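You operate a simulated robot arm through the tools that you are given. There is no shell and no other tool. Be economical: measure what you need, move in short steps, check, and stop when the job is done.

You run a simulated robot arm. Do the job below in one go: nothing can be reset, and whatever is moved stays where it is left.

JOB
Swap the yellow spark plug for the green one.
Fine: the yellow plug goes upright into any free hole of the rack, the green one tight into the same cylinder; the other two stay tight.

Only the result counts: the job must be done as asked and must still hold three seconds after the hand-in. Knocking over, shifting, dropping, spilling or breaking anything else fails it.

ROBOT AND FRAMES
A 7-joint arm with a two-finger parallel gripper on a trunk, on a base that drives. Base frame: it is fixed to the floor where the robot stands at the start and does not move with it; the origin is under the middle of the robot, x ahead of it, y to its left, z up; the surface under the hand at the start is at about z = 0.151. Lengths are in m, angles in degrees, forces in N, time in s.
With the tool pointing down near the work surface it reaches from about 0.1 to 0.56 m from the robot's upright axis, wherever it stands. Its first joint turns from -166.0 to 166.0 degrees. Places, roughly: black bench engine [0.7, -1.2, 0.9]; blue lock pin [0.7, -1.1, 1]; green spark plug top [0.5, 0.5, 0.8]; red lock pin [0.7, 0.4, 1]; silver engine [0.7, 0.3, 1]; six-cylinder engine [0.9, -2.9, 1]; yellow lock pin [0.9, -2.7, 1.1]; yellow spark plug top [0.6, 0, 1.1]. Payload 3.43 kg.
The TCP is the grasp point between the finger pads, 0.03 m short of the fingertips. In the tool frame z runs along the fingers and y along their closing line. Largest opening 0.094 m; finger width 0.028, thickness 0.01; the body of the gripper, 0.05 by 0.096 m, starts 0.055 m behind the TCP.
Orientation is that of the tool frame in the base frame, as a unit quaternion [w, x, y, z]. With the fingers straight down and closing along the base's y, the tool's x points along the base's -x, its y along +y and its z along -z.

CONTROLS
- The arm moves only by the tool servo_tool. Its argument "deltas" is a list of rows, each a list of 7 numbers: the shift along the tool's x, y, z in units of 40 mm (1.0 is 40 mm), then the turn, a rotation vector about the tool's x, y, z in units of 6 degrees (1.0 is 6 degrees), then the opening in per cent of the stroke, from 0 (shut) to 100 (fully open). In form: [[dx, dy, dz, ax, ay, az, grip], ...]. A call has 1 to 10 rows; each row shifts and turns the commanded pose from where the row before left it, along the tool's axes as they then stand. A call with a number of a shift or a turn outside -1 to 1 is refused whole. Rows are played at 5 a second. More than 0.05 m and 8.6 degrees between two rows, or a gripper value outside its range, and nothing of the call is played. A pose out of reach is approached as far as the arm can. The call stops where the force on the tool passes 40 N (or 10 N more than at its start, if that is more) or the arm is blocked; 0.2 s more then pass. The fingers move at their own pace (about 0.045 m/s each) and stop on an object; they squeeze with about 39 N. The grip force told is the motor's: it shows also when the fingers shut on nothing. Time passes only in rows, and 0.2 s behind the last, so rows that do not move let the fingers close. It gives the time, the measured TCP pose, the force on the tool (base axes), the opening and the grip force at its end, in the units of the frame above (readings bear some noise), with the torque about the TCP (base axes, N m) and any sound that the robot's microphone picked up.
- Cameras (640 x 400 px; columns grow to the right, rows downward): "scene" is now at [0.4893, 0.179, 1.4299]; the picture's right is [-0.28, -0.96, 0.00], its down [-0.90, 0.26, -0.36] and it looks along [0.35, -0.10, -0.93] (base axes); focal length 246 px, centre (320, 200). "wrist" rides on the gripper at [0.076, 0.014, -0.102] in the tool frame; the picture's right is [-0.18, 0.98, 0.00], its down [-0.75, -0.14, -0.64] and it looks along [-0.63, -0.12, 0.77] (tool axes); focal length 243 px, centre (320, 200). There is no depth. A picture from a camera that has moved, and an enlarged one, comes with that camera's place and axes in the base frame and with its lens. The place of the scene camera against the robot may be out by one fixed shift of up to 0.012 m in any direction.
- camera(camera): a new picture of that camera. No time passes.
- slide_trunk(by): slides the trunk up (or, below 0, down) by that many m; the arm and the scene camera ride with it, the base frame stays. It gives what a move gives, with no picture.
- base_move(legs): drives the robot by 1 to 6 legs, each [ahead, left, turn to the left] in m, m and degrees, along the robot's own axes; the way and the turn of a leg run together, so that a leg with both is an arc; at most 1.5 m and 180 degrees a leg. The arm and the cameras ride along, it lands a little off, and it stops where it bumps. It gives what a move gives.
- pan_tilt(pan, tilt): turns the head with the scene camera to pan (to the left, within 103 degrees either way) and tilt (down, from -29 to 69), counted from straight ahead of the robot. It gives what a move gives.
- zoom(camera, box): a new picture of the part [left, top, right, bottom] of that camera's present view, enlarged. No time passes.
- job_done(): hands the job in; it is judged then, once.

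Work in short steps. Places have to be worked out from the pictures, the camera data and where the tool is seen: move nearer, look again, correct. Check each grasp and each placing, and mend what went wrong. You have 120 turns and 82 pictures in all, those below and enlarged ones among them. Open the gripper and draw the arm clear of the work before you hand the job in, unless the task says otherwise; then end with one line.

The tools are called after "Call:" as a command line: name --pt "numbers of a row" for each row, then --argument value for the rest, lists and objects as JSON in quotes. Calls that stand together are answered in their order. servo_tool: Moves the arm, as the interface text tells. Its arguments: {"type":"object","properties":{"deltas":{"type":"array","items":{"type":"array","items":{"type":"number"}}}},"required":["deltas"]} The other tools are called the same way: slide_trunk (by) slides the trunk up or down; base_move (legs) drives the base; pan_tilt (pan, tilt) turns the head that bears the scene camera; camera (camera) takes a picture; zoom (camera, box) takes an enlarged picture of a part of a camera's view; job_done () hands the job in.

At the start:

```text
clock: 0.0
eef_pos: [0.5158, 0.1807, 1.0005]
tcp_rot: [-0.001, 0.0, 1.0, -0.001]
force: [-0.8, 0.8, 0.2]
moment: [0.01, -0.02, -0.01]
width: 0.094
finger_force: 0.1
trunk travel left (down, up): [-0.525, 0.085]
robot x, y, heading: [-0.0005, -0.0008, -0.2]
head pan, tilt: [-16.0, 68.8]
```

scene: 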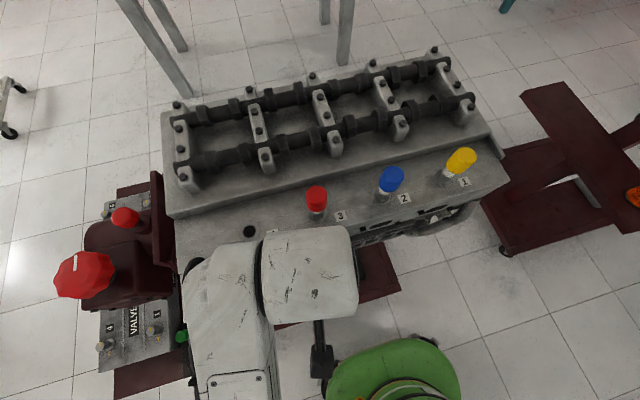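
wrist: 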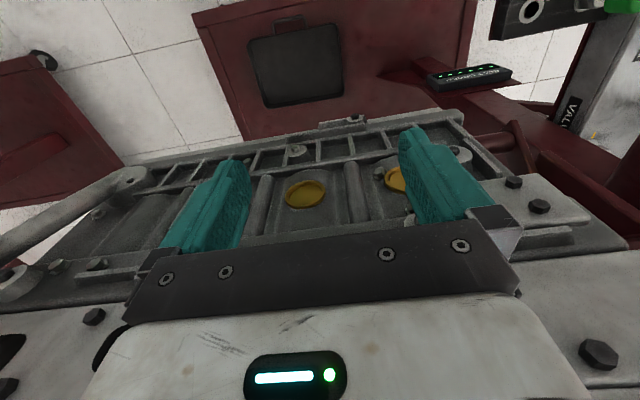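

The scene shows yellow at cylinder 1, blue 2, red 3 and an empty hole at 4; the rack is lower left. I enlarge the plug row and the rack area.

Call:
zoom --camera "scene" --box '[280, 130, 520, 280]'

Call:
zoom --camera "scene" --box '[40, 180, 280, 400]'

```text
2.67 times, centred on (400, 205) of scene
camera zoom: at [0.4893, 0.179, 1.4299], right [-0.28, -0.96, 0.0], down [-0.9, 0.26, -0.36], along [0.35, -0.1, -0.93], focal length 654 px, centre (107, 187)
```

zoom: 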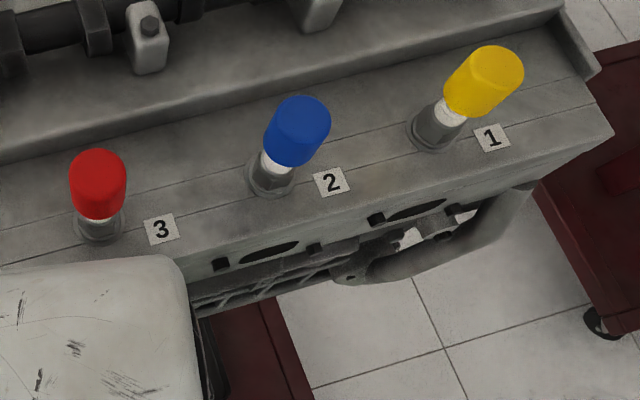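

```text
1.82 times, centred on (160, 290) of scene
camera zoom: at [0.4893, 0.179, 1.4299], right [-0.28, -0.96, 0.0], down [-0.9, 0.26, -0.36], along [0.35, -0.1, -0.93], focal length 446 px, centre (611, 36)
```

zoom: 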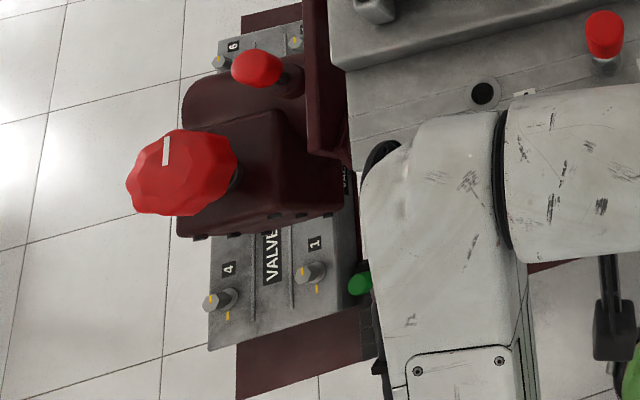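

The arm blocks the rack in the scene view. I raise the hand well clear of the engine and swing it right toward the yellow plug, then look again.

Call:
servo_tool --pt "0 0 -1 0 0 0 100" --pt "0 0 -1 0 0 0 100" --pt "0 0 -1 0 0 0 100" --pt "0 0 -1 0 0 0 100" --pt "0 0 -1 0 0 0 100" --pt "0 -1 0 0 0 0 100" --pt "0 -1 0 0 0 0 100" --pt "0 -1 0 0 0 0 100" --pt "0 -1 0 0 0 0 100" --pt "0 -1 0 0 0 0 100"

Call:
camera --camera "scene"

Call:
camera --camera "wrist"

```text
clock: 2.2
eef_pos: [0.5277, -0.0172, 1.2037]
tcp_rot: [0.0, -0.001, 1.0, 0.0]
force: [-0.7, 0.2, 0.8]
moment: [0.01, 0.0, 0.0]
width: 0.0941
finger_force: 0.2
out of reach, approached as far as the arm can: row 8, 9
trunk travel left (down, up): [-0.525, 0.085]
robot x, y, heading: [-0.0005, 0.0009, 0.1]
head pan, tilt: [-16.0, 68.8]
```

```text
77 pictures are left
camera scene: at [0.489, 0.1796, 1.4299], right [-0.28, -0.96, 0.0], down [-0.9, 0.26, -0.36], along [0.35, -0.1, -0.93], focal length 246 px, centre (320, 200)
```

scene: 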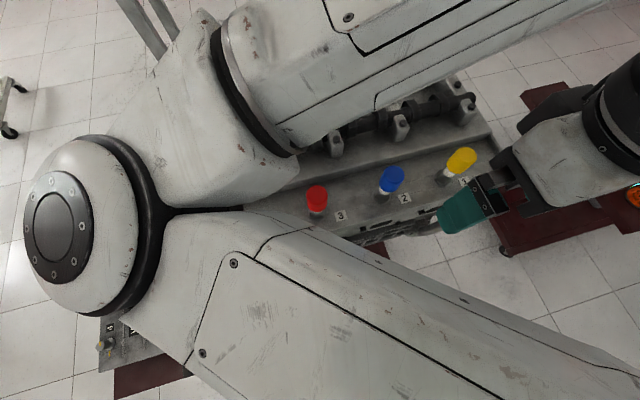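

```text
76 pictures are left
camera wrist: at [0.4525, -0.0021, 1.3065], right [0.18, 0.98, 0.0], down [0.75, -0.14, 0.64], along [0.63, -0.12, -0.77], focal length 243 px, centre (320, 200)
```

wrist: 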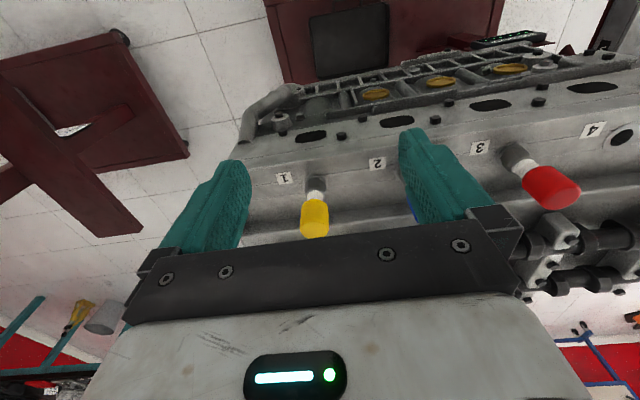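

Reach is marginal here, so the base must go closer. I draw the hand back and look at the floor and rack.

Call:
servo_tool --pt "1 0 0 0 0 0 100" --pt "1 0 0 0 0 0 100" --pt "1 0 0 0 0 0 100" --pt "1 -1 0 0 0 0 100" --pt "0 -1 0 0 0 0 100" --pt "0 -1 0 0 0 0 100" --pt "0 -1 0 0 0 0 100" --pt "0 -1 0 0 0 0 100"

Call:
pan_tilt --pan 10 --tilt 66

Call:
camera --camera "scene"

```text
refused: row 4 steps farther than a row can; nothing moved
```

```text
clock: 3.1
eef_pos: [0.5289, -0.0181, 1.2036]
tcp_rot: [0.0, 0.0, 1.0, 0.0]
force: [-0.5, -0.5, 0.4]
moment: [0.01, 0.0, 0.01]
width: 0.094
finger_force: 0.0
trunk travel left (down, up): [-0.525, 0.085]
robot x, y, heading: [-0.0002, 0.0023, -0.0]
head pan, tilt: [10.0, 66.0]
```

```text
75 pictures are left
camera scene: at [0.4942, 0.2047, 1.4326], right [0.17, -0.98, 0.0], down [-0.9, -0.16, -0.41], along [0.4, 0.07, -0.91], focal length 246 px, centre (320, 200)
```

scene: 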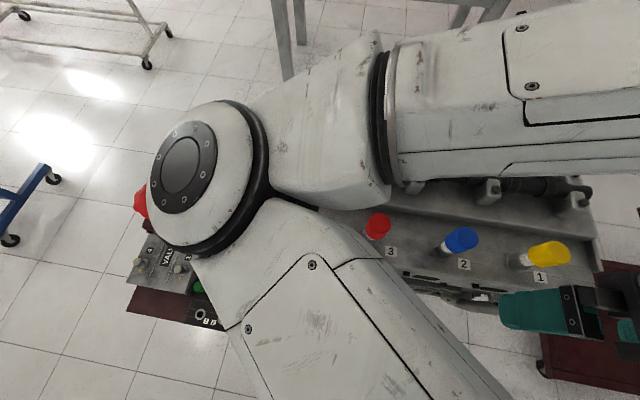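

A diagonal step was too long; I redo the retraction with single-axis steps.

Call:
servo_tool --pt "1 0 0 0 0 0 100" --pt "1 0 0 0 0 0 100" --pt "1 0 0 0 0 0 100" --pt "0 -1 0 0 0 0 100" --pt "0 -1 0 0 0 0 100" --pt "0 -1 0 0 0 0 100" --pt "0 -1 0 0 0 0 100" --pt "0 -1 0 0 0 0 100" --pt "0 -1 0 0 0 0 100"

Call:
camera --camera "scene"

```text
clock: 5.1
eef_pos: [0.5219, -0.2546, 1.2219]
tcp_rot: [0.001, -0.001, 1.0, 0.0]
force: [-0.3, 1.0, -0.9]
moment: [0.02, 0.0, -0.01]
width: 0.0939
finger_force: 0.1
out of reach, approached as far as the arm can: row 1, 2, 3
trunk travel left (down, up): [-0.525, 0.085]
robot x, y, heading: [-0.0001, 0.0007, 0.1]
head pan, tilt: [10.0, 66.0]
```

```text
74 pictures are left
camera scene: at [0.4941, 0.205, 1.4326], right [0.17, -0.98, 0.0], down [-0.9, -0.16, -0.41], along [0.4, 0.07, -0.91], focal length 246 px, centre (320, 200)
```

scene: 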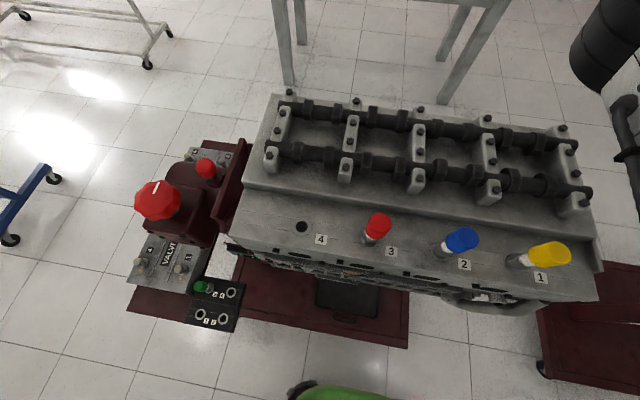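

The view is clear now: rack with green plug beside the valve box at left. I enlarge the rack and the plugs.

Call:
zoom --camera "scene" --box '[120, 230, 280, 330]'

Call:
zoom --camera "scene" --box '[420, 200, 620, 325]'

```text
4.00 times, centred on (200, 280) of scene
camera zoom: at [0.4941, 0.205, 1.4326], right [0.17, -0.98, 0.0], down [-0.9, -0.16, -0.41], along [0.4, 0.07, -0.91], focal length 982 px, centre (800, -120)
```

zoom: 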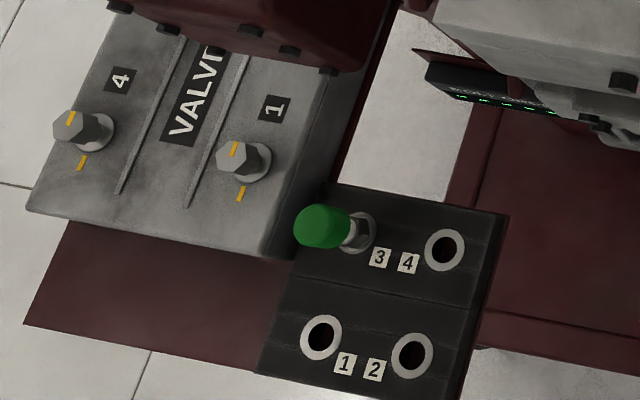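

```text
3.20 times, centred on (520, 262) of scene
camera zoom: at [0.4941, 0.205, 1.4326], right [0.17, -0.98, 0.0], down [-0.9, -0.16, -0.41], along [0.4, 0.07, -0.91], focal length 785 px, centre (-320, 0)
```

zoom: 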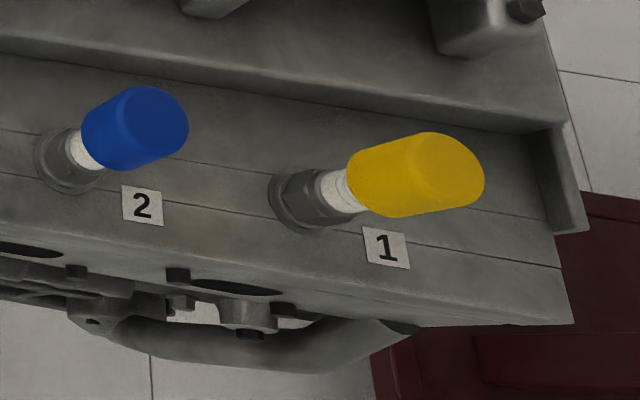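

The deck is near z 1.08–1.10 and yellow near (0.60,-0.04). I raise the trunk and drive 0.10 m ahead to gain reach, then check.

Call:
slide_trunk --by 0.08

Call:
base_move --legs '[[0.1, 0, 0]]'

Call:
pan_tilt --pan -20 --tilt 69

Call:
camera --camera "scene"

Call:
camera --camera "wrist"

```text
clock: 6.3
eef_pos: [0.5216, -0.2552, 1.3019]
tcp_rot: [0.001, -0.001, 1.0, 0.0]
force: [1.0, 0.6, 0.1]
moment: [0.02, -0.03, 0.0]
width: 0.094
finger_force: 0.1
trunk travel left (down, up): [-0.605, 0.005]
robot x, y, heading: [0.0023, -0.0007, 0.2]
head pan, tilt: [10.0, 66.0]
```

```text
clock: 7.4
eef_pos: [0.6228, -0.2554, 1.302]
tcp_rot: [0.0, 0.0, 1.0, 0.0]
force: [0.0, -0.4, 0.3]
moment: [0.0, -0.01, -0.03]
width: 0.094
finger_force: 0.1
trunk travel left (down, up): [-0.605, 0.005]
robot x, y, heading: [0.099, 0.0016, -0.0]
head pan, tilt: [10.0, 66.0]
```

```text
clock: 8.4
eef_pos: [0.6232, -0.2554, 1.303]
tcp_rot: [0.0, -0.001, 1.0, 0.0]
force: [0.5, 0.2, -0.2]
moment: [0.0, -0.03, -0.01]
width: 0.0939
finger_force: 0.0
trunk travel left (down, up): [-0.605, 0.005]
robot x, y, heading: [0.0969, 0.0, 0.1]
head pan, tilt: [-20.0, 68.8]
```

```text
71 pictures are left
camera scene: at [0.5886, 0.1751, 1.5099], right [-0.34, -0.94, 0.0], down [-0.88, 0.32, -0.36], along [0.34, -0.12, -0.93], focal length 246 px, centre (320, 200)
```

scene: 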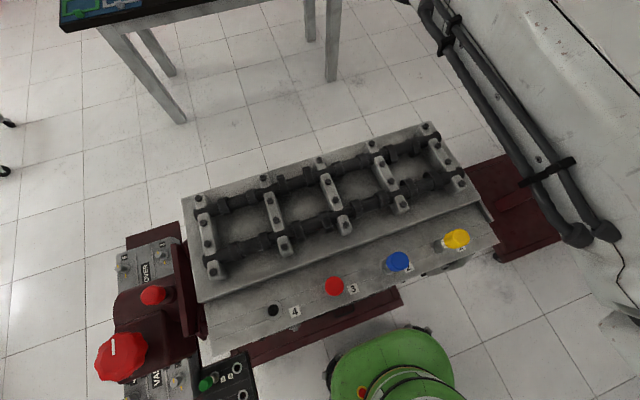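

```text
70 pictures are left
camera wrist: at [0.5464, -0.239, 1.4046], right [0.18, 0.98, 0.0], down [0.75, -0.14, 0.64], along [0.63, -0.12, -0.77], focal length 243 px, centre (320, 200)
```

wrist: 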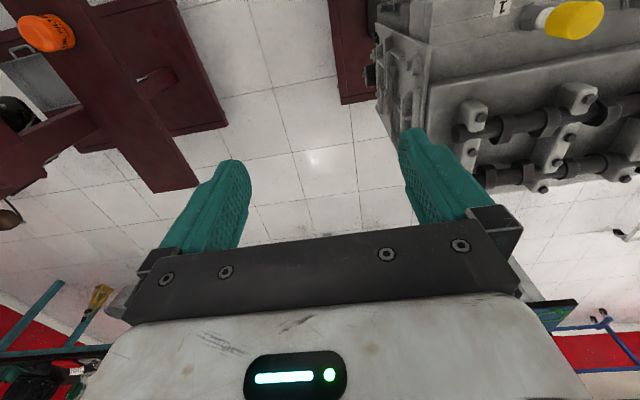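

Combining views I put the yellow plug at about (0.597,-0.039), deck ~1.11, top ~1.17. I move the hand above it and look.

Call:
servo_tool --pt "0.65 0 0 0 0 0 100" --pt "0 0.9 0 0 0 0 100" --pt "0 0.9 0 0 0 0 100" --pt "0 0.9 0 0 0 0 100" --pt "0 0.9 0 0 0 0 100" --pt "0 0.9 0 0 0 0 100" --pt "0 0.9 0 0 0 0 100"

Call:
camera --camera "wrist"

Call:
camera --camera "scene"

```text
clock: 10.0
eef_pos: [0.6052, -0.0793, 1.3063]
tcp_rot: [0.0, 0.0, 1.0, 0.0]
force: [0.8, 1.0, -0.6]
moment: [0.02, -0.01, 0.0]
width: 0.0941
finger_force: 0.0
out of reach, approached as far as the arm can: row 6, 7
trunk travel left (down, up): [-0.605, 0.005]
robot x, y, heading: [0.0999, 0.0022, -0.0]
head pan, tilt: [-20.0, 68.8]
```

```text
69 pictures are left
camera wrist: at [0.5293, -0.0636, 1.4083], right [0.18, 0.98, 0.0], down [0.76, -0.14, 0.64], along [0.63, -0.12, -0.77], focal length 243 px, centre (320, 200)
```

wrist: 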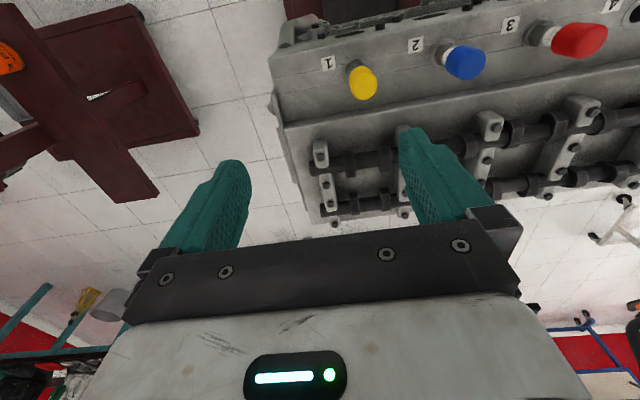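

```text
68 pictures are left
camera scene: at [0.5887, 0.1748, 1.5098], right [-0.34, -0.94, 0.0], down [-0.88, 0.32, -0.36], along [0.34, -0.12, -0.93], focal length 246 px, centre (320, 200)
```

scene: 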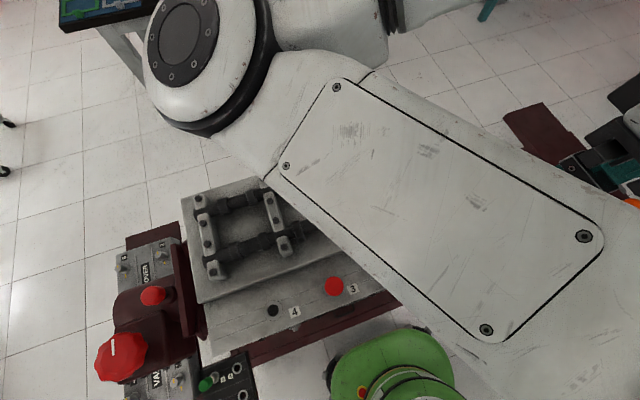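

The plug's top lies at about (0.595,-0.037,1.17) by the wrist view, matching. The last steps fell short, so I go lower and left in small steps to see if the arm follows.

Call:
servo_tool --pt "0 0 0.7 0 0 0 100" --pt "0 0.5 0 0 0 0 100" --pt "0 0.5 0 0 0 0 100" --pt "0 0 0 0 0 0 100"

```text
clock: 11.0
eef_pos: [0.6183, -0.0444, 1.3014]
tcp_rot: [-0.001, 0.0, 1.0, 0.0]
force: [0.3, 0.5, 0.5]
moment: [-0.03, 0.01, -0.05]
width: 0.0942
finger_force: 0.0
out of reach, approached as far as the arm can: row 1, 2, 3
trunk travel left (down, up): [-0.605, 0.005]
robot x, y, heading: [0.097, -0.0008, -0.1]
head pan, tilt: [-20.0, 68.8]
```

The arm resists going in and down here. I turn the head toward the arm to see its configuration.

Call:
pan_tilt --pan -100 --tilt 50

Call:
camera --camera "scene"

```text
clock: 12.5
eef_pos: [0.6179, -0.0447, 1.3013]
tcp_rot: [0.0, 0.0, 1.0, 0.0]
force: [0.1, -1.2, 0.2]
moment: [-0.02, 0.01, -0.01]
width: 0.0943
finger_force: 0.1
trunk travel left (down, up): [-0.605, 0.005]
robot x, y, heading: [0.1002, -0.0004, 0.1]
head pan, tilt: [-100.0, 50.0]
```

```text
67 pictures are left
camera scene: at [0.5227, 0.1185, 1.5318], right [-0.98, 0.17, 0.0], down [0.13, 0.75, -0.64], along [-0.11, -0.63, -0.77], focal length 246 px, centre (320, 200)
```

scene: 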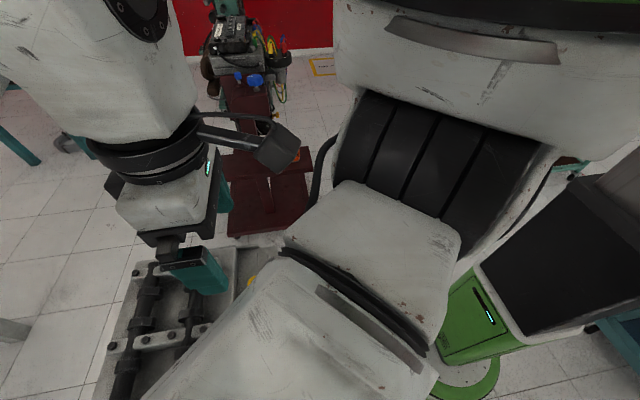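

The elbow is folded out to the left; a wrist limit may be what blocks. I test turning the tool about its axis by 24° and then going down a bit.

Call:
servo_tool --pt "0 0 0 0 0 1 100" --pt "0 0 0 0 0 1 100" --pt "0 0 0 0 0 1 100" --pt "0 0 0 0 0 1 100" --pt "0 0 0.5 0 0 0 100" --pt "0 0 0 0 0 0 100"

```text
clock: 13.9
eef_pos: [0.6209, -0.0484, 1.2918]
tcp_rot: [-0.001, 0.208, 0.978, 0.0]
force: [-0.1, -0.8, 0.1]
moment: [0.0, 0.01, -0.02]
width: 0.0939
finger_force: 0.1
out of reach, approached as far as the arm can: row 5
trunk travel left (down, up): [-0.605, 0.005]
robot x, y, heading: [0.1009, -0.0026, -0.2]
head pan, tilt: [-100.0, 50.0]
```

Only the descent is blocked, so the arm is folded against its inner limit: I back the base 0.06 m and undo the yaw, so the hand works farther out; the trunk can do the lowering.

Call:
base_move --legs '[[-0.06, 0, 0]]'

Call:
servo_tool --pt "0 0 0 0 0 -1 100" --pt "0 0 0 0 0 -1 100" --pt "0 0 0 0 0 -1 100" --pt "0 0 0 0 0 -1 100" --pt "-0.5 0 0 0 0 0 100" --pt "-0.45 0 0 0 0 0 100" --pt "0 0 0.5 0 0 0 100" --pt "0 0 0.5 0 0 0 100" --pt "0 0 0 0 0 0 100"

```text
clock: 14.9
eef_pos: [0.5599, -0.0495, 1.2923]
tcp_rot: [-0.001, 0.207, 0.978, 0.0]
force: [0.6, 0.0, 0.4]
moment: [0.01, -0.03, 0.02]
width: 0.094
finger_force: 0.1
trunk travel left (down, up): [-0.605, 0.005]
robot x, y, heading: [0.0376, 0.0038, -0.0]
head pan, tilt: [-100.0, 50.0]
```

```text
clock: 16.9
eef_pos: [0.5984, -0.0488, 1.2522]
tcp_rot: [-0.001, 0.0, 1.0, 0.0]
force: [0.6, 0.1, 0.6]
moment: [0.02, 0.0, -0.03]
width: 0.0941
finger_force: 0.0
trunk travel left (down, up): [-0.605, 0.005]
robot x, y, heading: [0.0393, -0.003, -0.3]
head pan, tilt: [-100.0, 50.0]
```

That freed the arm: all rows were followed. I check alignment with the wrist camera.

Call:
camera --camera "wrist"

Call:
pan_tilt --pan -30 --tilt 68

Call:
camera --camera "scene"

```text
66 pictures are left
camera wrist: at [0.5229, -0.033, 1.3545], right [0.18, 0.98, 0.0], down [0.75, -0.14, 0.64], along [0.63, -0.12, -0.77], focal length 243 px, centre (320, 200)
```

wrist: 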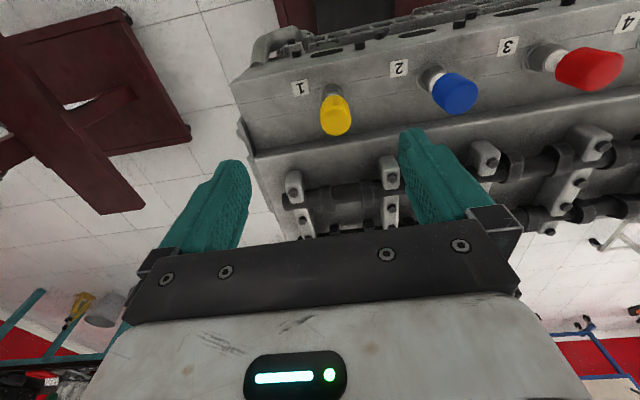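

```text
clock: 18.3
eef_pos: [0.5993, -0.0475, 1.2525]
tcp_rot: [-0.001, 0.0, 1.0, 0.0]
force: [-0.5, 1.0, 0.3]
moment: [-0.02, -0.03, 0.0]
width: 0.0941
finger_force: 0.0
trunk travel left (down, up): [-0.605, 0.005]
robot x, y, heading: [0.038, 0.0007, 0.3]
head pan, tilt: [-30.0, 68.0]
```

```text
65 pictures are left
camera scene: at [0.5245, 0.1657, 1.5106], right [-0.5, -0.87, 0.0], down [-0.8, 0.46, -0.37], along [0.32, -0.19, -0.93], focal length 246 px, centre (320, 200)
```

scene: 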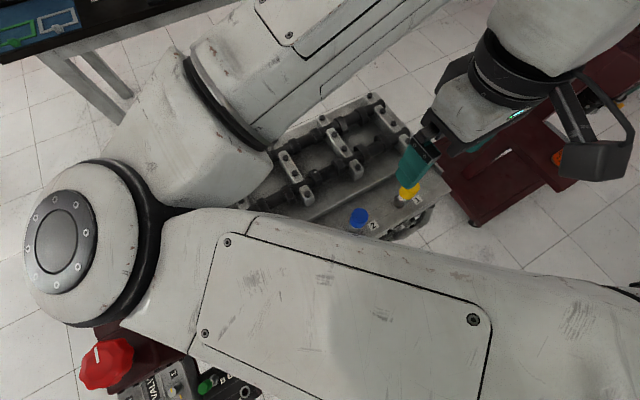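

The plug axis is at about (0.595,-0.036). I align and lower in steps to TCP z≈1.165, then look.

Call:
servo_tool --pt "0.08 0.31 0 0 0 0 100" --pt "0 0 0.5 0 0 0 100" --pt "0 0 0.5 0 0 0 100" --pt "0 0 0.5 0 0 0 100" --pt "0 0 0.4 0 0 0 100" --pt "0 0 0 0 0 0 100"

Call:
camera --camera "wrist"

Call:
zoom --camera "scene" --box '[340, 100, 500, 250]'

```text
clock: 19.7
eef_pos: [0.5949, -0.0357, 1.1771]
tcp_rot: [0.0, 0.0, 1.0, 0.0]
force: [0.5, -0.5, 0.7]
moment: [0.01, -0.01, -0.02]
width: 0.094
finger_force: 0.0
trunk travel left (down, up): [-0.605, 0.005]
robot x, y, heading: [0.0382, 0.001, -0.2]
head pan, tilt: [-30.0, 68.0]
```

```text
64 pictures are left
camera wrist: at [0.519, -0.0203, 1.2793], right [0.18, 0.98, 0.0], down [0.75, -0.14, 0.64], along [0.63, -0.12, -0.77], focal length 243 px, centre (320, 200)
```

wrist: 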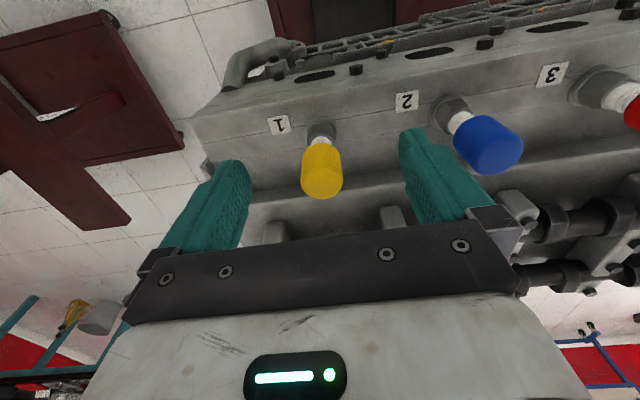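

```text
2.67 times, centred on (420, 175) of scene
camera zoom: at [0.5245, 0.1657, 1.5106], right [-0.5, -0.87, 0.0], down [-0.8, 0.46, -0.37], along [0.32, -0.19, -0.93], focal length 654 px, centre (53, 267)
```

zoom: 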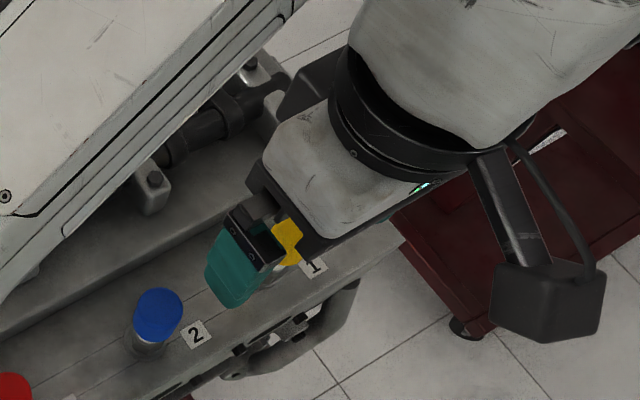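

Cap spans roughly z 1.128–1.168 and lies between the fingers. I lower 25 mm and close on the cap.

Call:
servo_tool --pt "0 0.06 0.32 0 0 0 100" --pt "0 0 0.31 0 0 0 100" --pt "0 0 0 0 0 0 0" --pt "0 0 0 0 0 0 0" --pt "0 0 0 0 0 0 0" --pt "0 0 0 0 0 0 0" --pt "0 0 0 0 0 0 0"

Call:
camera --camera "wrist"

```text
clock: 21.3
eef_pos: [0.5952, -0.0346, 1.151]
tcp_rot: [-0.001, 0.0, 1.0, -0.002]
force: [-0.3, -3.7, 0.0]
moment: [-0.19, 0.03, -0.02]
width: 0.0256
finger_force: 34.3
trunk travel left (down, up): [-0.605, 0.005]
robot x, y, heading: [0.0404, -0.0028, 0.0]
head pan, tilt: [-30.0, 68.0]
```

```text
62 pictures are left
camera wrist: at [0.5188, -0.0183, 1.2544], right [0.18, 0.98, 0.0], down [0.75, -0.14, 0.64], along [0.63, -0.12, -0.77], focal length 243 px, centre (320, 200)
```

wrist: 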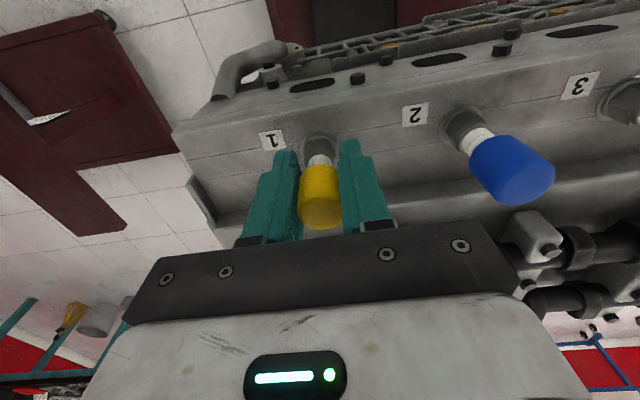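

Gripped at 25.6 mm on the cap. I test unscrewing: counter-clockwise from above is a negative turn about tool z; 18° first.

Call:
servo_tool --pt "0 0 0 0 0 -1 0" --pt "0 0 0 0 0 -1 0" --pt "0 0 0 0 0 -1 0" --pt "0 0 0 0 0 0 0"

```text
clock: 22.3
eef_pos: [0.5939, -0.0351, 1.1519]
tcp_rot: [0.0, -0.157, 0.988, 0.0]
force: [2.1, -16.1, 8.4]
moment: [-0.83, -0.15, -0.12]
width: 0.025
finger_force: 39.1
trunk travel left (down, up): [-0.605, 0.005]
robot x, y, heading: [0.0374, -0.0005, 0.0]
head pan, tilt: [-30.0, 68.0]
```

The plug turns; a sideways load of -16 N in y and an upward push suggest the axis lies slightly to -y and the thread lifts. I ease both and keep turning.

Call:
servo_tool --pt "0.015 -0.045 -0.025 0 0 0 0" --pt "0 0 -0.01 0 0 -1 0" --pt "0 0 -0.01 0 0 -1 0" --pt "0 0 -0.01 0 0 -1 0" --pt "0 0 0 0 0 0 0"

```text
clock: 23.5
eef_pos: [0.5957, -0.0357, 1.1527]
tcp_rot: [-0.001, -0.309, 0.951, 0.0]
force: [2.8, -9.6, -34.4]
moment: [-0.62, 0.02, -0.04]
width: 0.0248
finger_force: 38.8
trunk travel left (down, up): [-0.605, 0.005]
robot x, y, heading: [0.0407, -0.0027, 0.1]
head pan, tilt: [-30.0, 68.0]
```

Pulling 34 N down means I rose faster than the thread. I lower ~1.6 mm, shift 2 mm to -y and continue turning without rise to read the thread.

Call:
servo_tool --pt "0.03 -0.04 0.04 0 0 0 0" --pt "0 0 0 0 0 -1 0" --pt "0 0 0 0 0 -1 0" --pt "0 0 0 0 0 -1 0" --pt "0 0 0 0 0 -1 0" --pt "0 0 0 0 0 0 0"

```text
clock: 24.9
eef_pos: [0.5952, -0.0371, 1.1519]
tcp_rot: [0.0, -0.5, 0.866, 0.0]
force: [13.6, -9.3, 4.6]
moment: [-0.54, -0.81, -0.1]
width: 0.0246
finger_force: 38.8
trunk travel left (down, up): [-0.605, 0.005]
robot x, y, heading: [0.0403, 0.0045, -0.0]
head pan, tilt: [-30.0, 68.0]
```

Forces are moderate with a pivot about 58 mm below the TCP. I take a close wrist view of the hex, to see if it turns with the hand.

Call:
zoom --camera "wrist" --box '[240, 90, 400, 240]'

Call:
servo_tool --pt "0.004 -0.02 0 0 0 -1 0" --pt "0 0 0 0 0 -1 0" --pt "0 0 0 0 0 -1 0" --pt "0 0 0 0 0 -1 0" --pt "0 0 0 0 0 -1 0" --pt "0 0 0 0 0 0 0"

Call:
zoom --camera "wrist" --box '[240, 90, 400, 240]'

```text
2.67 times, centred on (320, 165) of wrist
camera zoom: at [0.5451, -0.0958, 1.2545], right [-0.76, 0.65, 0.0], down [0.5, 0.58, 0.64], along [0.42, 0.49, -0.77], focal length 647 px, centre (320, 293)
```

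zoom: 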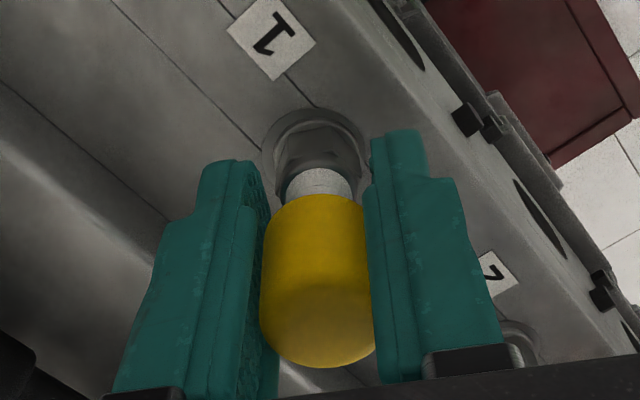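

```text
clock: 26.3
eef_pos: [0.5966, -0.0402, 1.151]
tcp_rot: [0.0, 0.708, -0.707, 0.0]
force: [19.6, -12.4, 6.8]
moment: [-0.75, -1.17, -0.14]
width: 0.0246
finger_force: 39.3
trunk travel left (down, up): [-0.605, 0.005]
robot x, y, heading: [0.0402, 0.0015, -0.2]
head pan, tilt: [-30.0, 68.0]
```

```text
2.67 times, centred on (320, 165) of wrist
camera zoom: at [0.5822, -0.1138, 1.2543], right [-0.98, 0.18, 0.0], down [0.14, 0.75, 0.64], along [0.12, 0.63, -0.77], focal length 647 px, centre (320, 293)
```

zoom: 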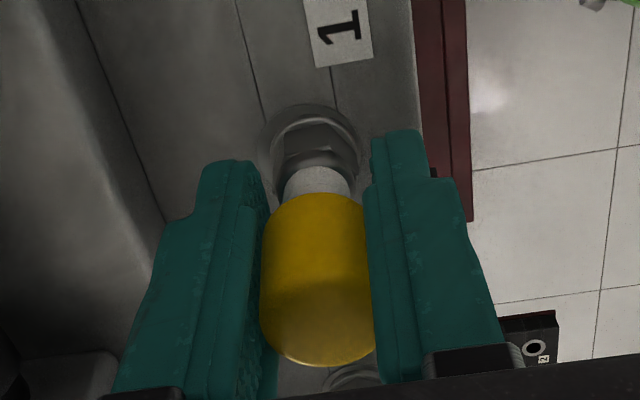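

I turn a further 18° and enlarge the hex more to judge whether it co-rotates.

Call:
zoom --camera "wrist" --box '[296, 110, 344, 140]'

Call:
servo_tool --pt "0 0 0 0 0 -1 0" --pt "0 0 0 0 0 -1 0" --pt "0 0 0 0 0 -1 0" --pt "0 0 0 0 0 0 0"

Call:
zoom --camera "wrist" --box '[296, 110, 344, 140]'

```text
13.33 times, centred on (320, 125) of wrist
camera zoom: at [0.5822, -0.1138, 1.2543], right [-0.98, 0.18, 0.0], down [0.14, 0.75, 0.64], along [0.12, 0.63, -0.77], focal length 3235 px, centre (320, 1200)
```

zoom: 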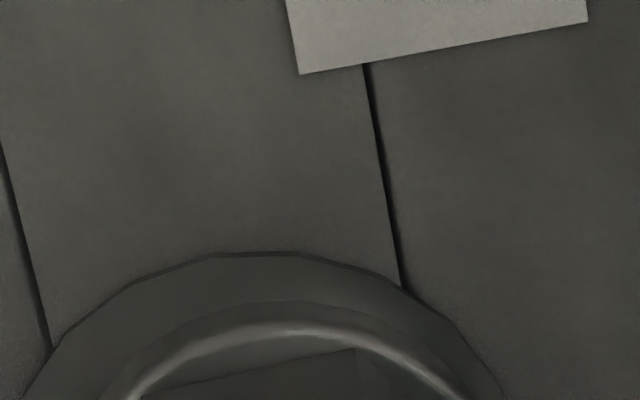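

```text
clock: 26.7
eef_pos: [0.5979, -0.0352, 1.1511]
tcp_rot: [0.002, 0.743, -0.669, 0.003]
force: [5.2, -2.2, 16.8]
moment: [0.11, -0.35, -0.04]
width: 0.024
finger_force: 39.2
out of reach, approached as far as the arm can: row 1, 2
trunk travel left (down, up): [-0.605, 0.005]
robot x, y, heading: [0.0393, -0.0013, -0.2]
head pan, tilt: [-30.0, 68.0]
stopped in row 2: the force on the tool passed its limit at 45 N (the readings are from after the stop); the commanded pose is now the measured one
```

```text
13.33 times, centred on (320, 125) of wrist
camera zoom: at [0.592, -0.1108, 1.254], right [-1.0, 0.08, 0.0], down [0.06, 0.77, 0.64], along [0.05, 0.63, -0.77], focal length 3235 px, centre (320, 1200)
```

zoom: 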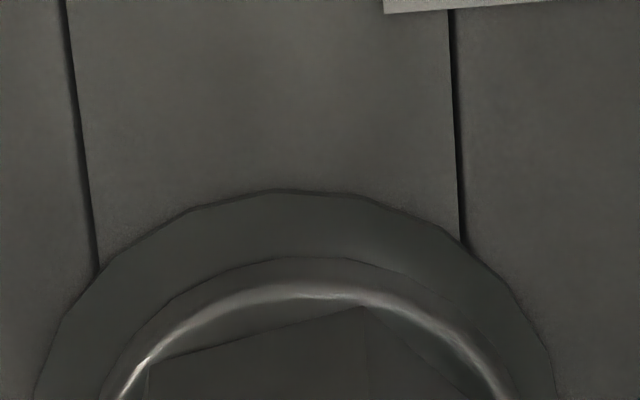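

I reached the wrist's turning limit near 96°. I look properly at the hex.

Call:
zoom --camera "wrist" --box '[290, 120, 354, 160]'

```text
10.00 times, centred on (322, 140) of wrist
camera zoom: at [0.592, -0.1108, 1.254], right [-1.0, 0.08, 0.0], down [0.06, 0.77, 0.64], along [0.05, 0.63, -0.77], focal length 2426 px, centre (300, 800)
```

zoom: 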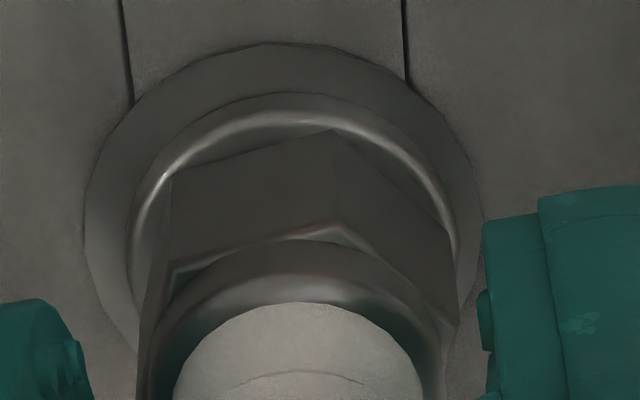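

I open partway and rotate the hand back clockwise to regrasp.

Call:
servo_tool --pt "0 0 0 0 0 0 50" --pt "0 0 0 0 0 0 50" --pt "0 0 0 0 0 1 50" --pt "0 0 0 0 0 1 50" --pt "0 0 0 0 0 1 50" --pt "0 0 0 0 0 1 50" --pt "0 0 0 0 0 1 50" --pt "0 0 0 0 0 1 50" --pt "0 0 0 0 0 1 50" --pt "0 0 0 0 0 1 50"

Call:
servo_tool --pt "0 0 0 0 0 1 50" --pt "0 0 0 0 0 1 50" --pt "0 0 0 0 0 1 50" --pt "0 0 0 0 0 1 50" --pt "0 0 0 0 0 1 50" --pt "0 0 0 0 0 1 50" --pt "0 0 0 0 0 1 50" --pt "0 0 0 0 0 1 50" --pt "0 0 0 0 0 0 50"

Call:
camera --camera "wrist"

Call:
zoom --camera "wrist" --box '[260, 110, 380, 240]'

```text
clock: 28.9
eef_pos: [0.5964, -0.0351, 1.1501]
tcp_rot: [-0.001, -0.407, 0.914, -0.003]
force: [0.1, 0.1, -0.7]
moment: [0.0, -0.01, 0.01]
width: 0.0471
finger_force: 0.1
trunk travel left (down, up): [-0.605, 0.005]
robot x, y, heading: [0.0374, 0.0005, 0.0]
head pan, tilt: [-30.0, 68.0]
```

```text
clock: 30.9
eef_pos: [0.5974, -0.0356, 1.1513]
tcp_rot: [-0.001, 0.001, 1.0, -0.004]
force: [0.2, -0.4, 0.5]
moment: [0.01, -0.01, -0.01]
width: 0.0469
finger_force: 0.0
trunk travel left (down, up): [-0.605, 0.005]
robot x, y, heading: [0.0426, 0.002, 0.3]
head pan, tilt: [-30.0, 68.0]
```

```text
56 pictures are left
camera wrist: at [0.5216, -0.0189, 1.2528], right [0.19, 0.98, -0.01], down [0.75, -0.14, 0.64], along [0.63, -0.12, -0.77], focal length 243 px, centre (320, 200)
```

wrist: 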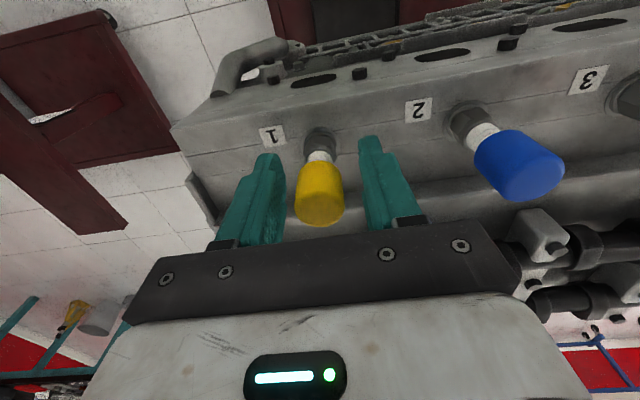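

```text
3.08 times, centred on (320, 175) of wrist
camera zoom: at [0.5216, -0.0189, 1.2528], right [0.19, 0.98, -0.01], down [0.75, -0.14, 0.64], along [0.63, -0.12, -0.77], focal length 746 px, centre (320, 277)
```

zoom: 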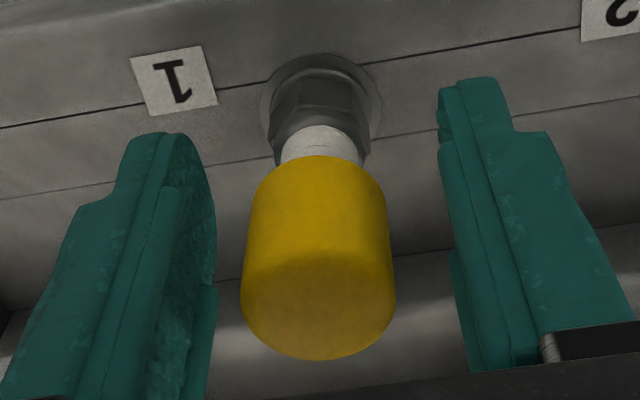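

The plug axis seems at about (0.598,-0.0375). I recentre, turn on to +60°, then grip for the next stroke.

Call:
servo_tool --pt "-0.02 -0.05 0 0 0 0 50" --pt "0 0 0 0 0 1 50" --pt "0 0 0 0 0 1 50" --pt "0 0 0 0 0 1 50" --pt "0 0 0 0 0 1 50" --pt "0 0 0 0 0 1 50" --pt "0 0 0 0 0 1 50" --pt "0 0 0 0 0 1 50" --pt "0 0 0 0 0 1 50"

Call:
servo_tool --pt "0 0 0 0 0 1 50" --pt "0 0 0 0 0 1 50" --pt "0 0 0 0 0 0 0" --pt "0 0 0 0 0 0 0" --pt "0 0 0 0 0 0 0" --pt "0 0 0 0 0 0 0"

Call:
zoom --camera "wrist" --box '[270, 110, 366, 170]'

Call:
servo_tool --pt "0 0 0 0 0 -1 0" --pt "0 0 0 0 0 -1 0" --pt "0 0 0 0 0 -1 0" --pt "0 0 0 0 0 -1 0" --pt "0 0 0 0 0 -1 0" --pt "0 0 0 0 0 0 0"

Call:
zoom --camera "wrist" --box '[270, 110, 366, 170]'

```text
clock: 32.9
eef_pos: [0.5975, -0.0368, 1.1508]
tcp_rot: [0.0, 0.407, 0.913, -0.003]
force: [-0.1, 0.0, -0.1]
moment: [0.03, 0.03, 0.0]
width: 0.047
finger_force: 0.0
trunk travel left (down, up): [-0.605, 0.005]
robot x, y, heading: [0.0384, -0.0005, 0.2]
head pan, tilt: [-30.0, 68.0]
```

```text
clock: 34.3
eef_pos: [0.5986, -0.037, 1.1502]
tcp_rot: [0.002, 0.5, 0.866, -0.001]
force: [6.8, 4.1, 2.0]
moment: [0.28, -0.44, 0.0]
width: 0.0235
finger_force: 38.8
trunk travel left (down, up): [-0.605, 0.005]
robot x, y, heading: [0.0415, -0.0037, -0.2]
head pan, tilt: [-30.0, 68.0]
```

```text
6.67 times, centred on (318, 140) of wrist
camera zoom: at [0.5733, 0.0382, 1.2526], right [0.94, 0.33, 0.0], down [0.26, -0.72, 0.65], along [0.21, -0.61, -0.76], focal length 1618 px, centre (333, 600)
```

zoom: 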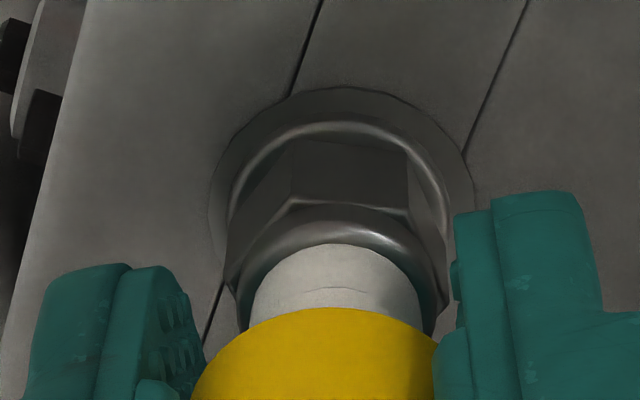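

```text
clock: 35.7
eef_pos: [0.5988, -0.0364, 1.1512]
tcp_rot: [0.0, 0.258, 0.966, -0.003]
force: [13.0, 7.0, 10.3]
moment: [0.44, -0.8, -0.04]
width: 0.0235
finger_force: 38.8
trunk travel left (down, up): [-0.605, 0.005]
robot x, y, heading: [0.0415, -0.002, 0.3]
head pan, tilt: [-30.0, 68.0]
```

```text
6.67 times, centred on (318, 140) of wrist
camera zoom: at [0.5403, 0.0154, 1.2526], right [0.65, 0.76, 0.0], down [0.58, -0.49, 0.64], along [0.49, -0.42, -0.76], focal length 1618 px, centre (333, 600)
```

zoom: 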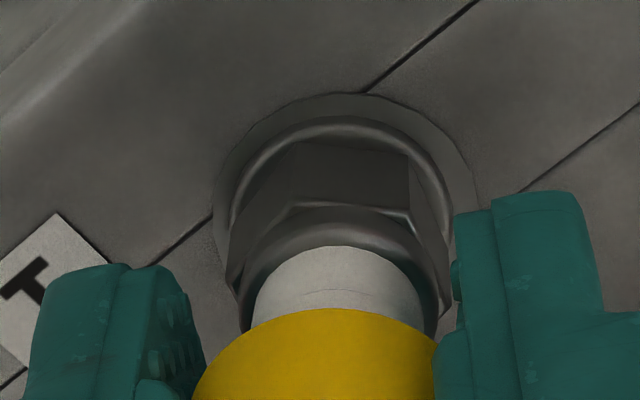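

The hex turns with the hand, so it is threaded and unscrewing, with roughly 4 mm pitch judging by the z forces. I continue the stroke with slight rise.

Call:
servo_tool --pt "-0.009 0.014 -0.01 0 0 -1 0" --pt "0 0 -0.0017 0 0 -1 0" --pt "0 0 -0.0017 0 0 -1 0" --pt "0 0 -0.0017 0 0 -1 0" --pt "0 0 -0.0017 0 0 -1 0" --pt "0 0 -0.0017 0 0 -1 0" --pt "0 0 -0.0017 0 0 -1 0" --pt "0 0 -0.0017 0 0 -1 0" --pt "0 0 -0.0017 0 0 -1 0" --pt "0 0 -0.0017 0 0 -1 0"

Call:
servo_tool --pt "0 0 -0.0017 0 0 -1 0" --pt "0 0 -0.0017 0 0 -1 0" --pt "0 0 -0.0017 0 0 -1 0" --pt "0 0 -0.0017 0 0 -1 0" --pt "0 0 -0.0017 0 0 -1 0" --pt "0 0 -0.0017 0 0 -1 0" --pt "0 0 -0.0017 0 0 -1 0" --pt "0 0 -0.0017 0 0 -1 0" --pt "0 0 0 0 0 0 0"

```text
clock: 37.9
eef_pos: [0.5991, -0.0373, 1.1522]
tcp_rot: [-0.001, -0.259, 0.966, -0.003]
force: [-0.3, -0.5, 0.2]
moment: [0.0, -0.01, 0.0]
width: 0.0233
finger_force: 38.8
trunk travel left (down, up): [-0.605, 0.005]
robot x, y, heading: [0.0382, 0.0007, 0.2]
head pan, tilt: [-30.0, 68.0]
```

```text
clock: 39.9
eef_pos: [0.5978, -0.0373, 1.1522]
tcp_rot: [-0.001, -0.631, 0.776, -0.001]
force: [-0.3, -0.5, -0.7]
moment: [-0.01, 0.02, -0.02]
width: 0.0238
finger_force: 38.9
trunk travel left (down, up): [-0.605, 0.005]
robot x, y, heading: [0.0374, -0.0003, 0.3]
head pan, tilt: [-30.0, 68.0]
```

All forces dropped to zero, so the plug seems free of its thread. I lift 20 mm slowly and check.

Call:
servo_tool --pt "0 0 -0.1 0 0 0 0" --pt "0 0 -0.2 0 0 0 0" --pt "0 0 -0.2 0 0 0 0" --pt "0 0 0 0 0 0 0"

Call:
camera --camera "wrist"

```text
clock: 40.9
eef_pos: [0.5985, -0.0366, 1.1728]
tcp_rot: [-0.002, -0.629, 0.777, -0.001]
force: [0.9, -0.5, 0.1]
moment: [0.02, -0.05, -0.02]
width: 0.0233
finger_force: 38.7
trunk travel left (down, up): [-0.605, 0.005]
robot x, y, heading: [0.04, 0.0014, -0.0]
head pan, tilt: [-30.0, 68.0]
```

```text
52 pictures are left
camera wrist: at [0.5695, -0.1068, 1.2755], right [-0.92, 0.38, 0.0], down [0.3, 0.71, 0.64], along [0.25, 0.59, -0.77], focal length 243 px, centre (320, 200)
```

wrist: 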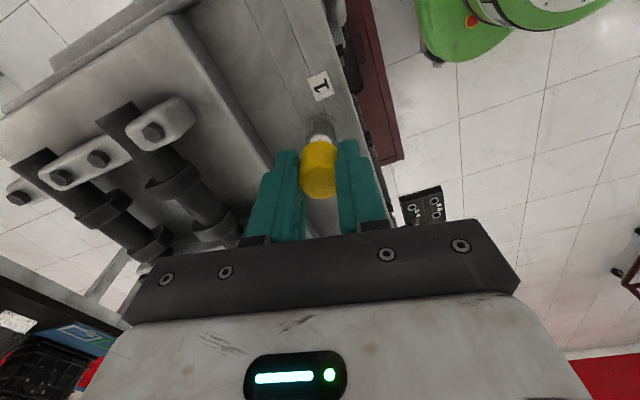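

The cap looks lower between the fingers than before; I enlarge to see whether the plug came along.

Call:
zoom --camera "wrist" --box '[256, 90, 384, 210]'

Call:
zoom --camera "scene" --box '[340, 110, 500, 250]'

```text
3.33 times, centred on (320, 150) of wrist
camera zoom: at [0.5695, -0.1068, 1.2755], right [-0.92, 0.38, 0.0], down [0.3, 0.71, 0.64], along [0.25, 0.59, -0.77], focal length 809 px, centre (320, 367)
```

zoom: 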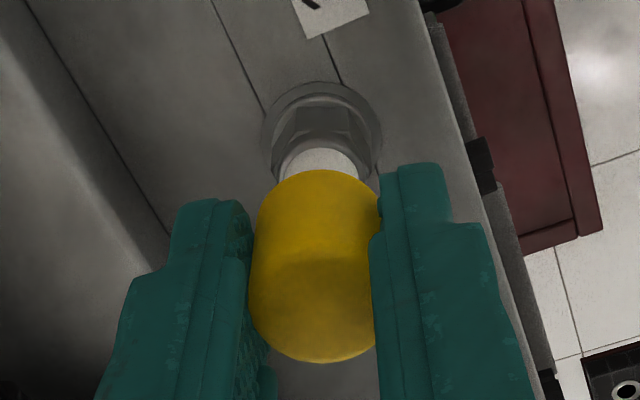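

```text
2.86 times, centred on (420, 180) of scene
camera zoom: at [0.5246, 0.1655, 1.5106], right [-0.5, -0.87, 0.0], down [-0.8, 0.46, -0.37], along [0.32, -0.19, -0.93], focal length 701 px, centre (34, 257)
```

zoom: 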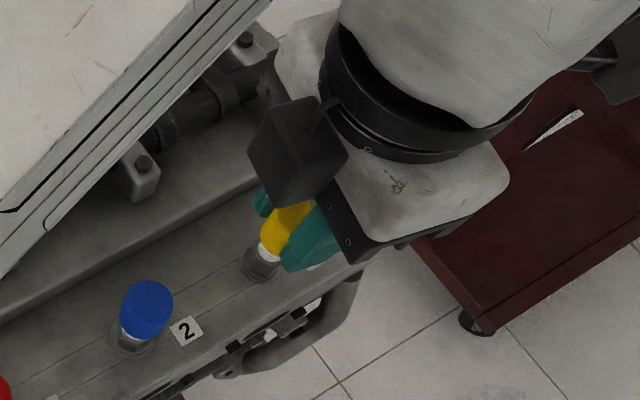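

The cap appears to have slid in the grip. I enlarge the hex to see if it kept turning with the hand.

Call:
zoom --camera "wrist" --box '[280, 105, 360, 155]'

```text
8.00 times, centred on (320, 130) of wrist
camera zoom: at [0.5695, -0.1068, 1.2755], right [-0.92, 0.38, 0.0], down [0.3, 0.71, 0.64], along [0.25, 0.59, -0.77], focal length 1941 px, centre (320, 760)
```

zoom: 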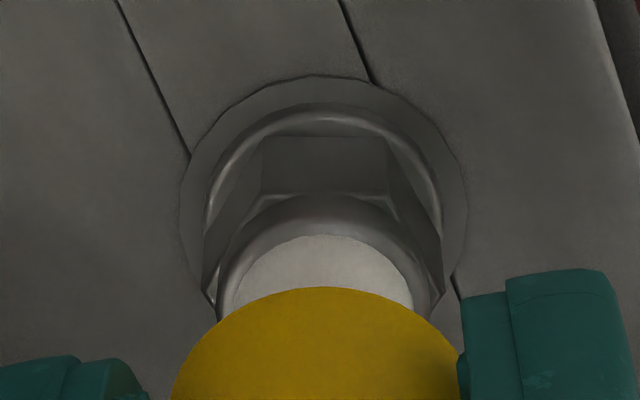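

The hex did turn along, so it should be unscrewed, yet it was not lifted. I open, go down again, and regrip lower.

Call:
servo_tool --pt "0 0 0 0 0 0 50" --pt "0 0 0 0 0 0 50" --pt "0 0 0.3 0 0 0 50" --pt "0 0 0.25 0 0 0 50" --pt "0 0 0 0 0 0 0" --pt "0 0 0 0 0 0 0" --pt "0 0 0 0 0 0 0" --pt "0 0 0 0 0 0 0"

Call:
servo_tool --pt "0 0 -0.05 0 0 0 0" --pt "0 0 0 0 0 0 0"

Call:
camera --camera "wrist"

```text
clock: 42.7
eef_pos: [0.5995, -0.0373, 1.1506]
tcp_rot: [-0.002, -0.629, 0.777, -0.002]
force: [0.6, 0.3, -0.6]
moment: [0.03, -0.06, 0.01]
width: 0.0237
finger_force: 39.2
trunk travel left (down, up): [-0.605, 0.005]
robot x, y, heading: [0.0415, 0.0017, 0.1]
head pan, tilt: [-30.0, 68.0]
```

```text
clock: 43.3
eef_pos: [0.5984, -0.037, 1.1526]
tcp_rot: [-0.003, -0.629, 0.777, -0.001]
force: [0.3, -0.1, -0.4]
moment: [0.0, 0.0, 0.01]
width: 0.0236
finger_force: 39.2
trunk travel left (down, up): [-0.605, 0.005]
robot x, y, heading: [0.0411, 0.0014, 0.1]
head pan, tilt: [-30.0, 68.0]
```

```text
48 pictures are left
camera wrist: at [0.5693, -0.1068, 1.2553], right [-0.92, 0.38, 0.0], down [0.3, 0.71, 0.64], along [0.25, 0.59, -0.77], focal length 243 px, centre (320, 200)
```

wrist: 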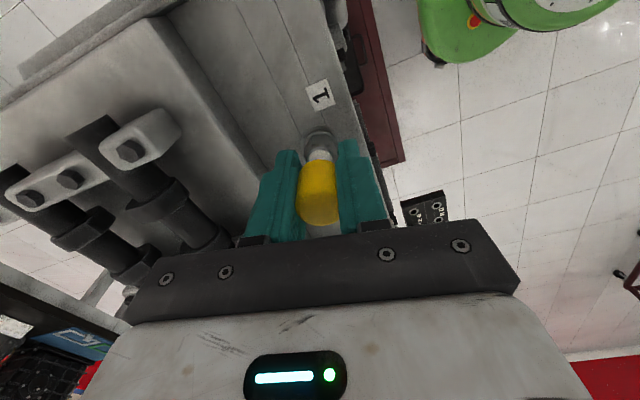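

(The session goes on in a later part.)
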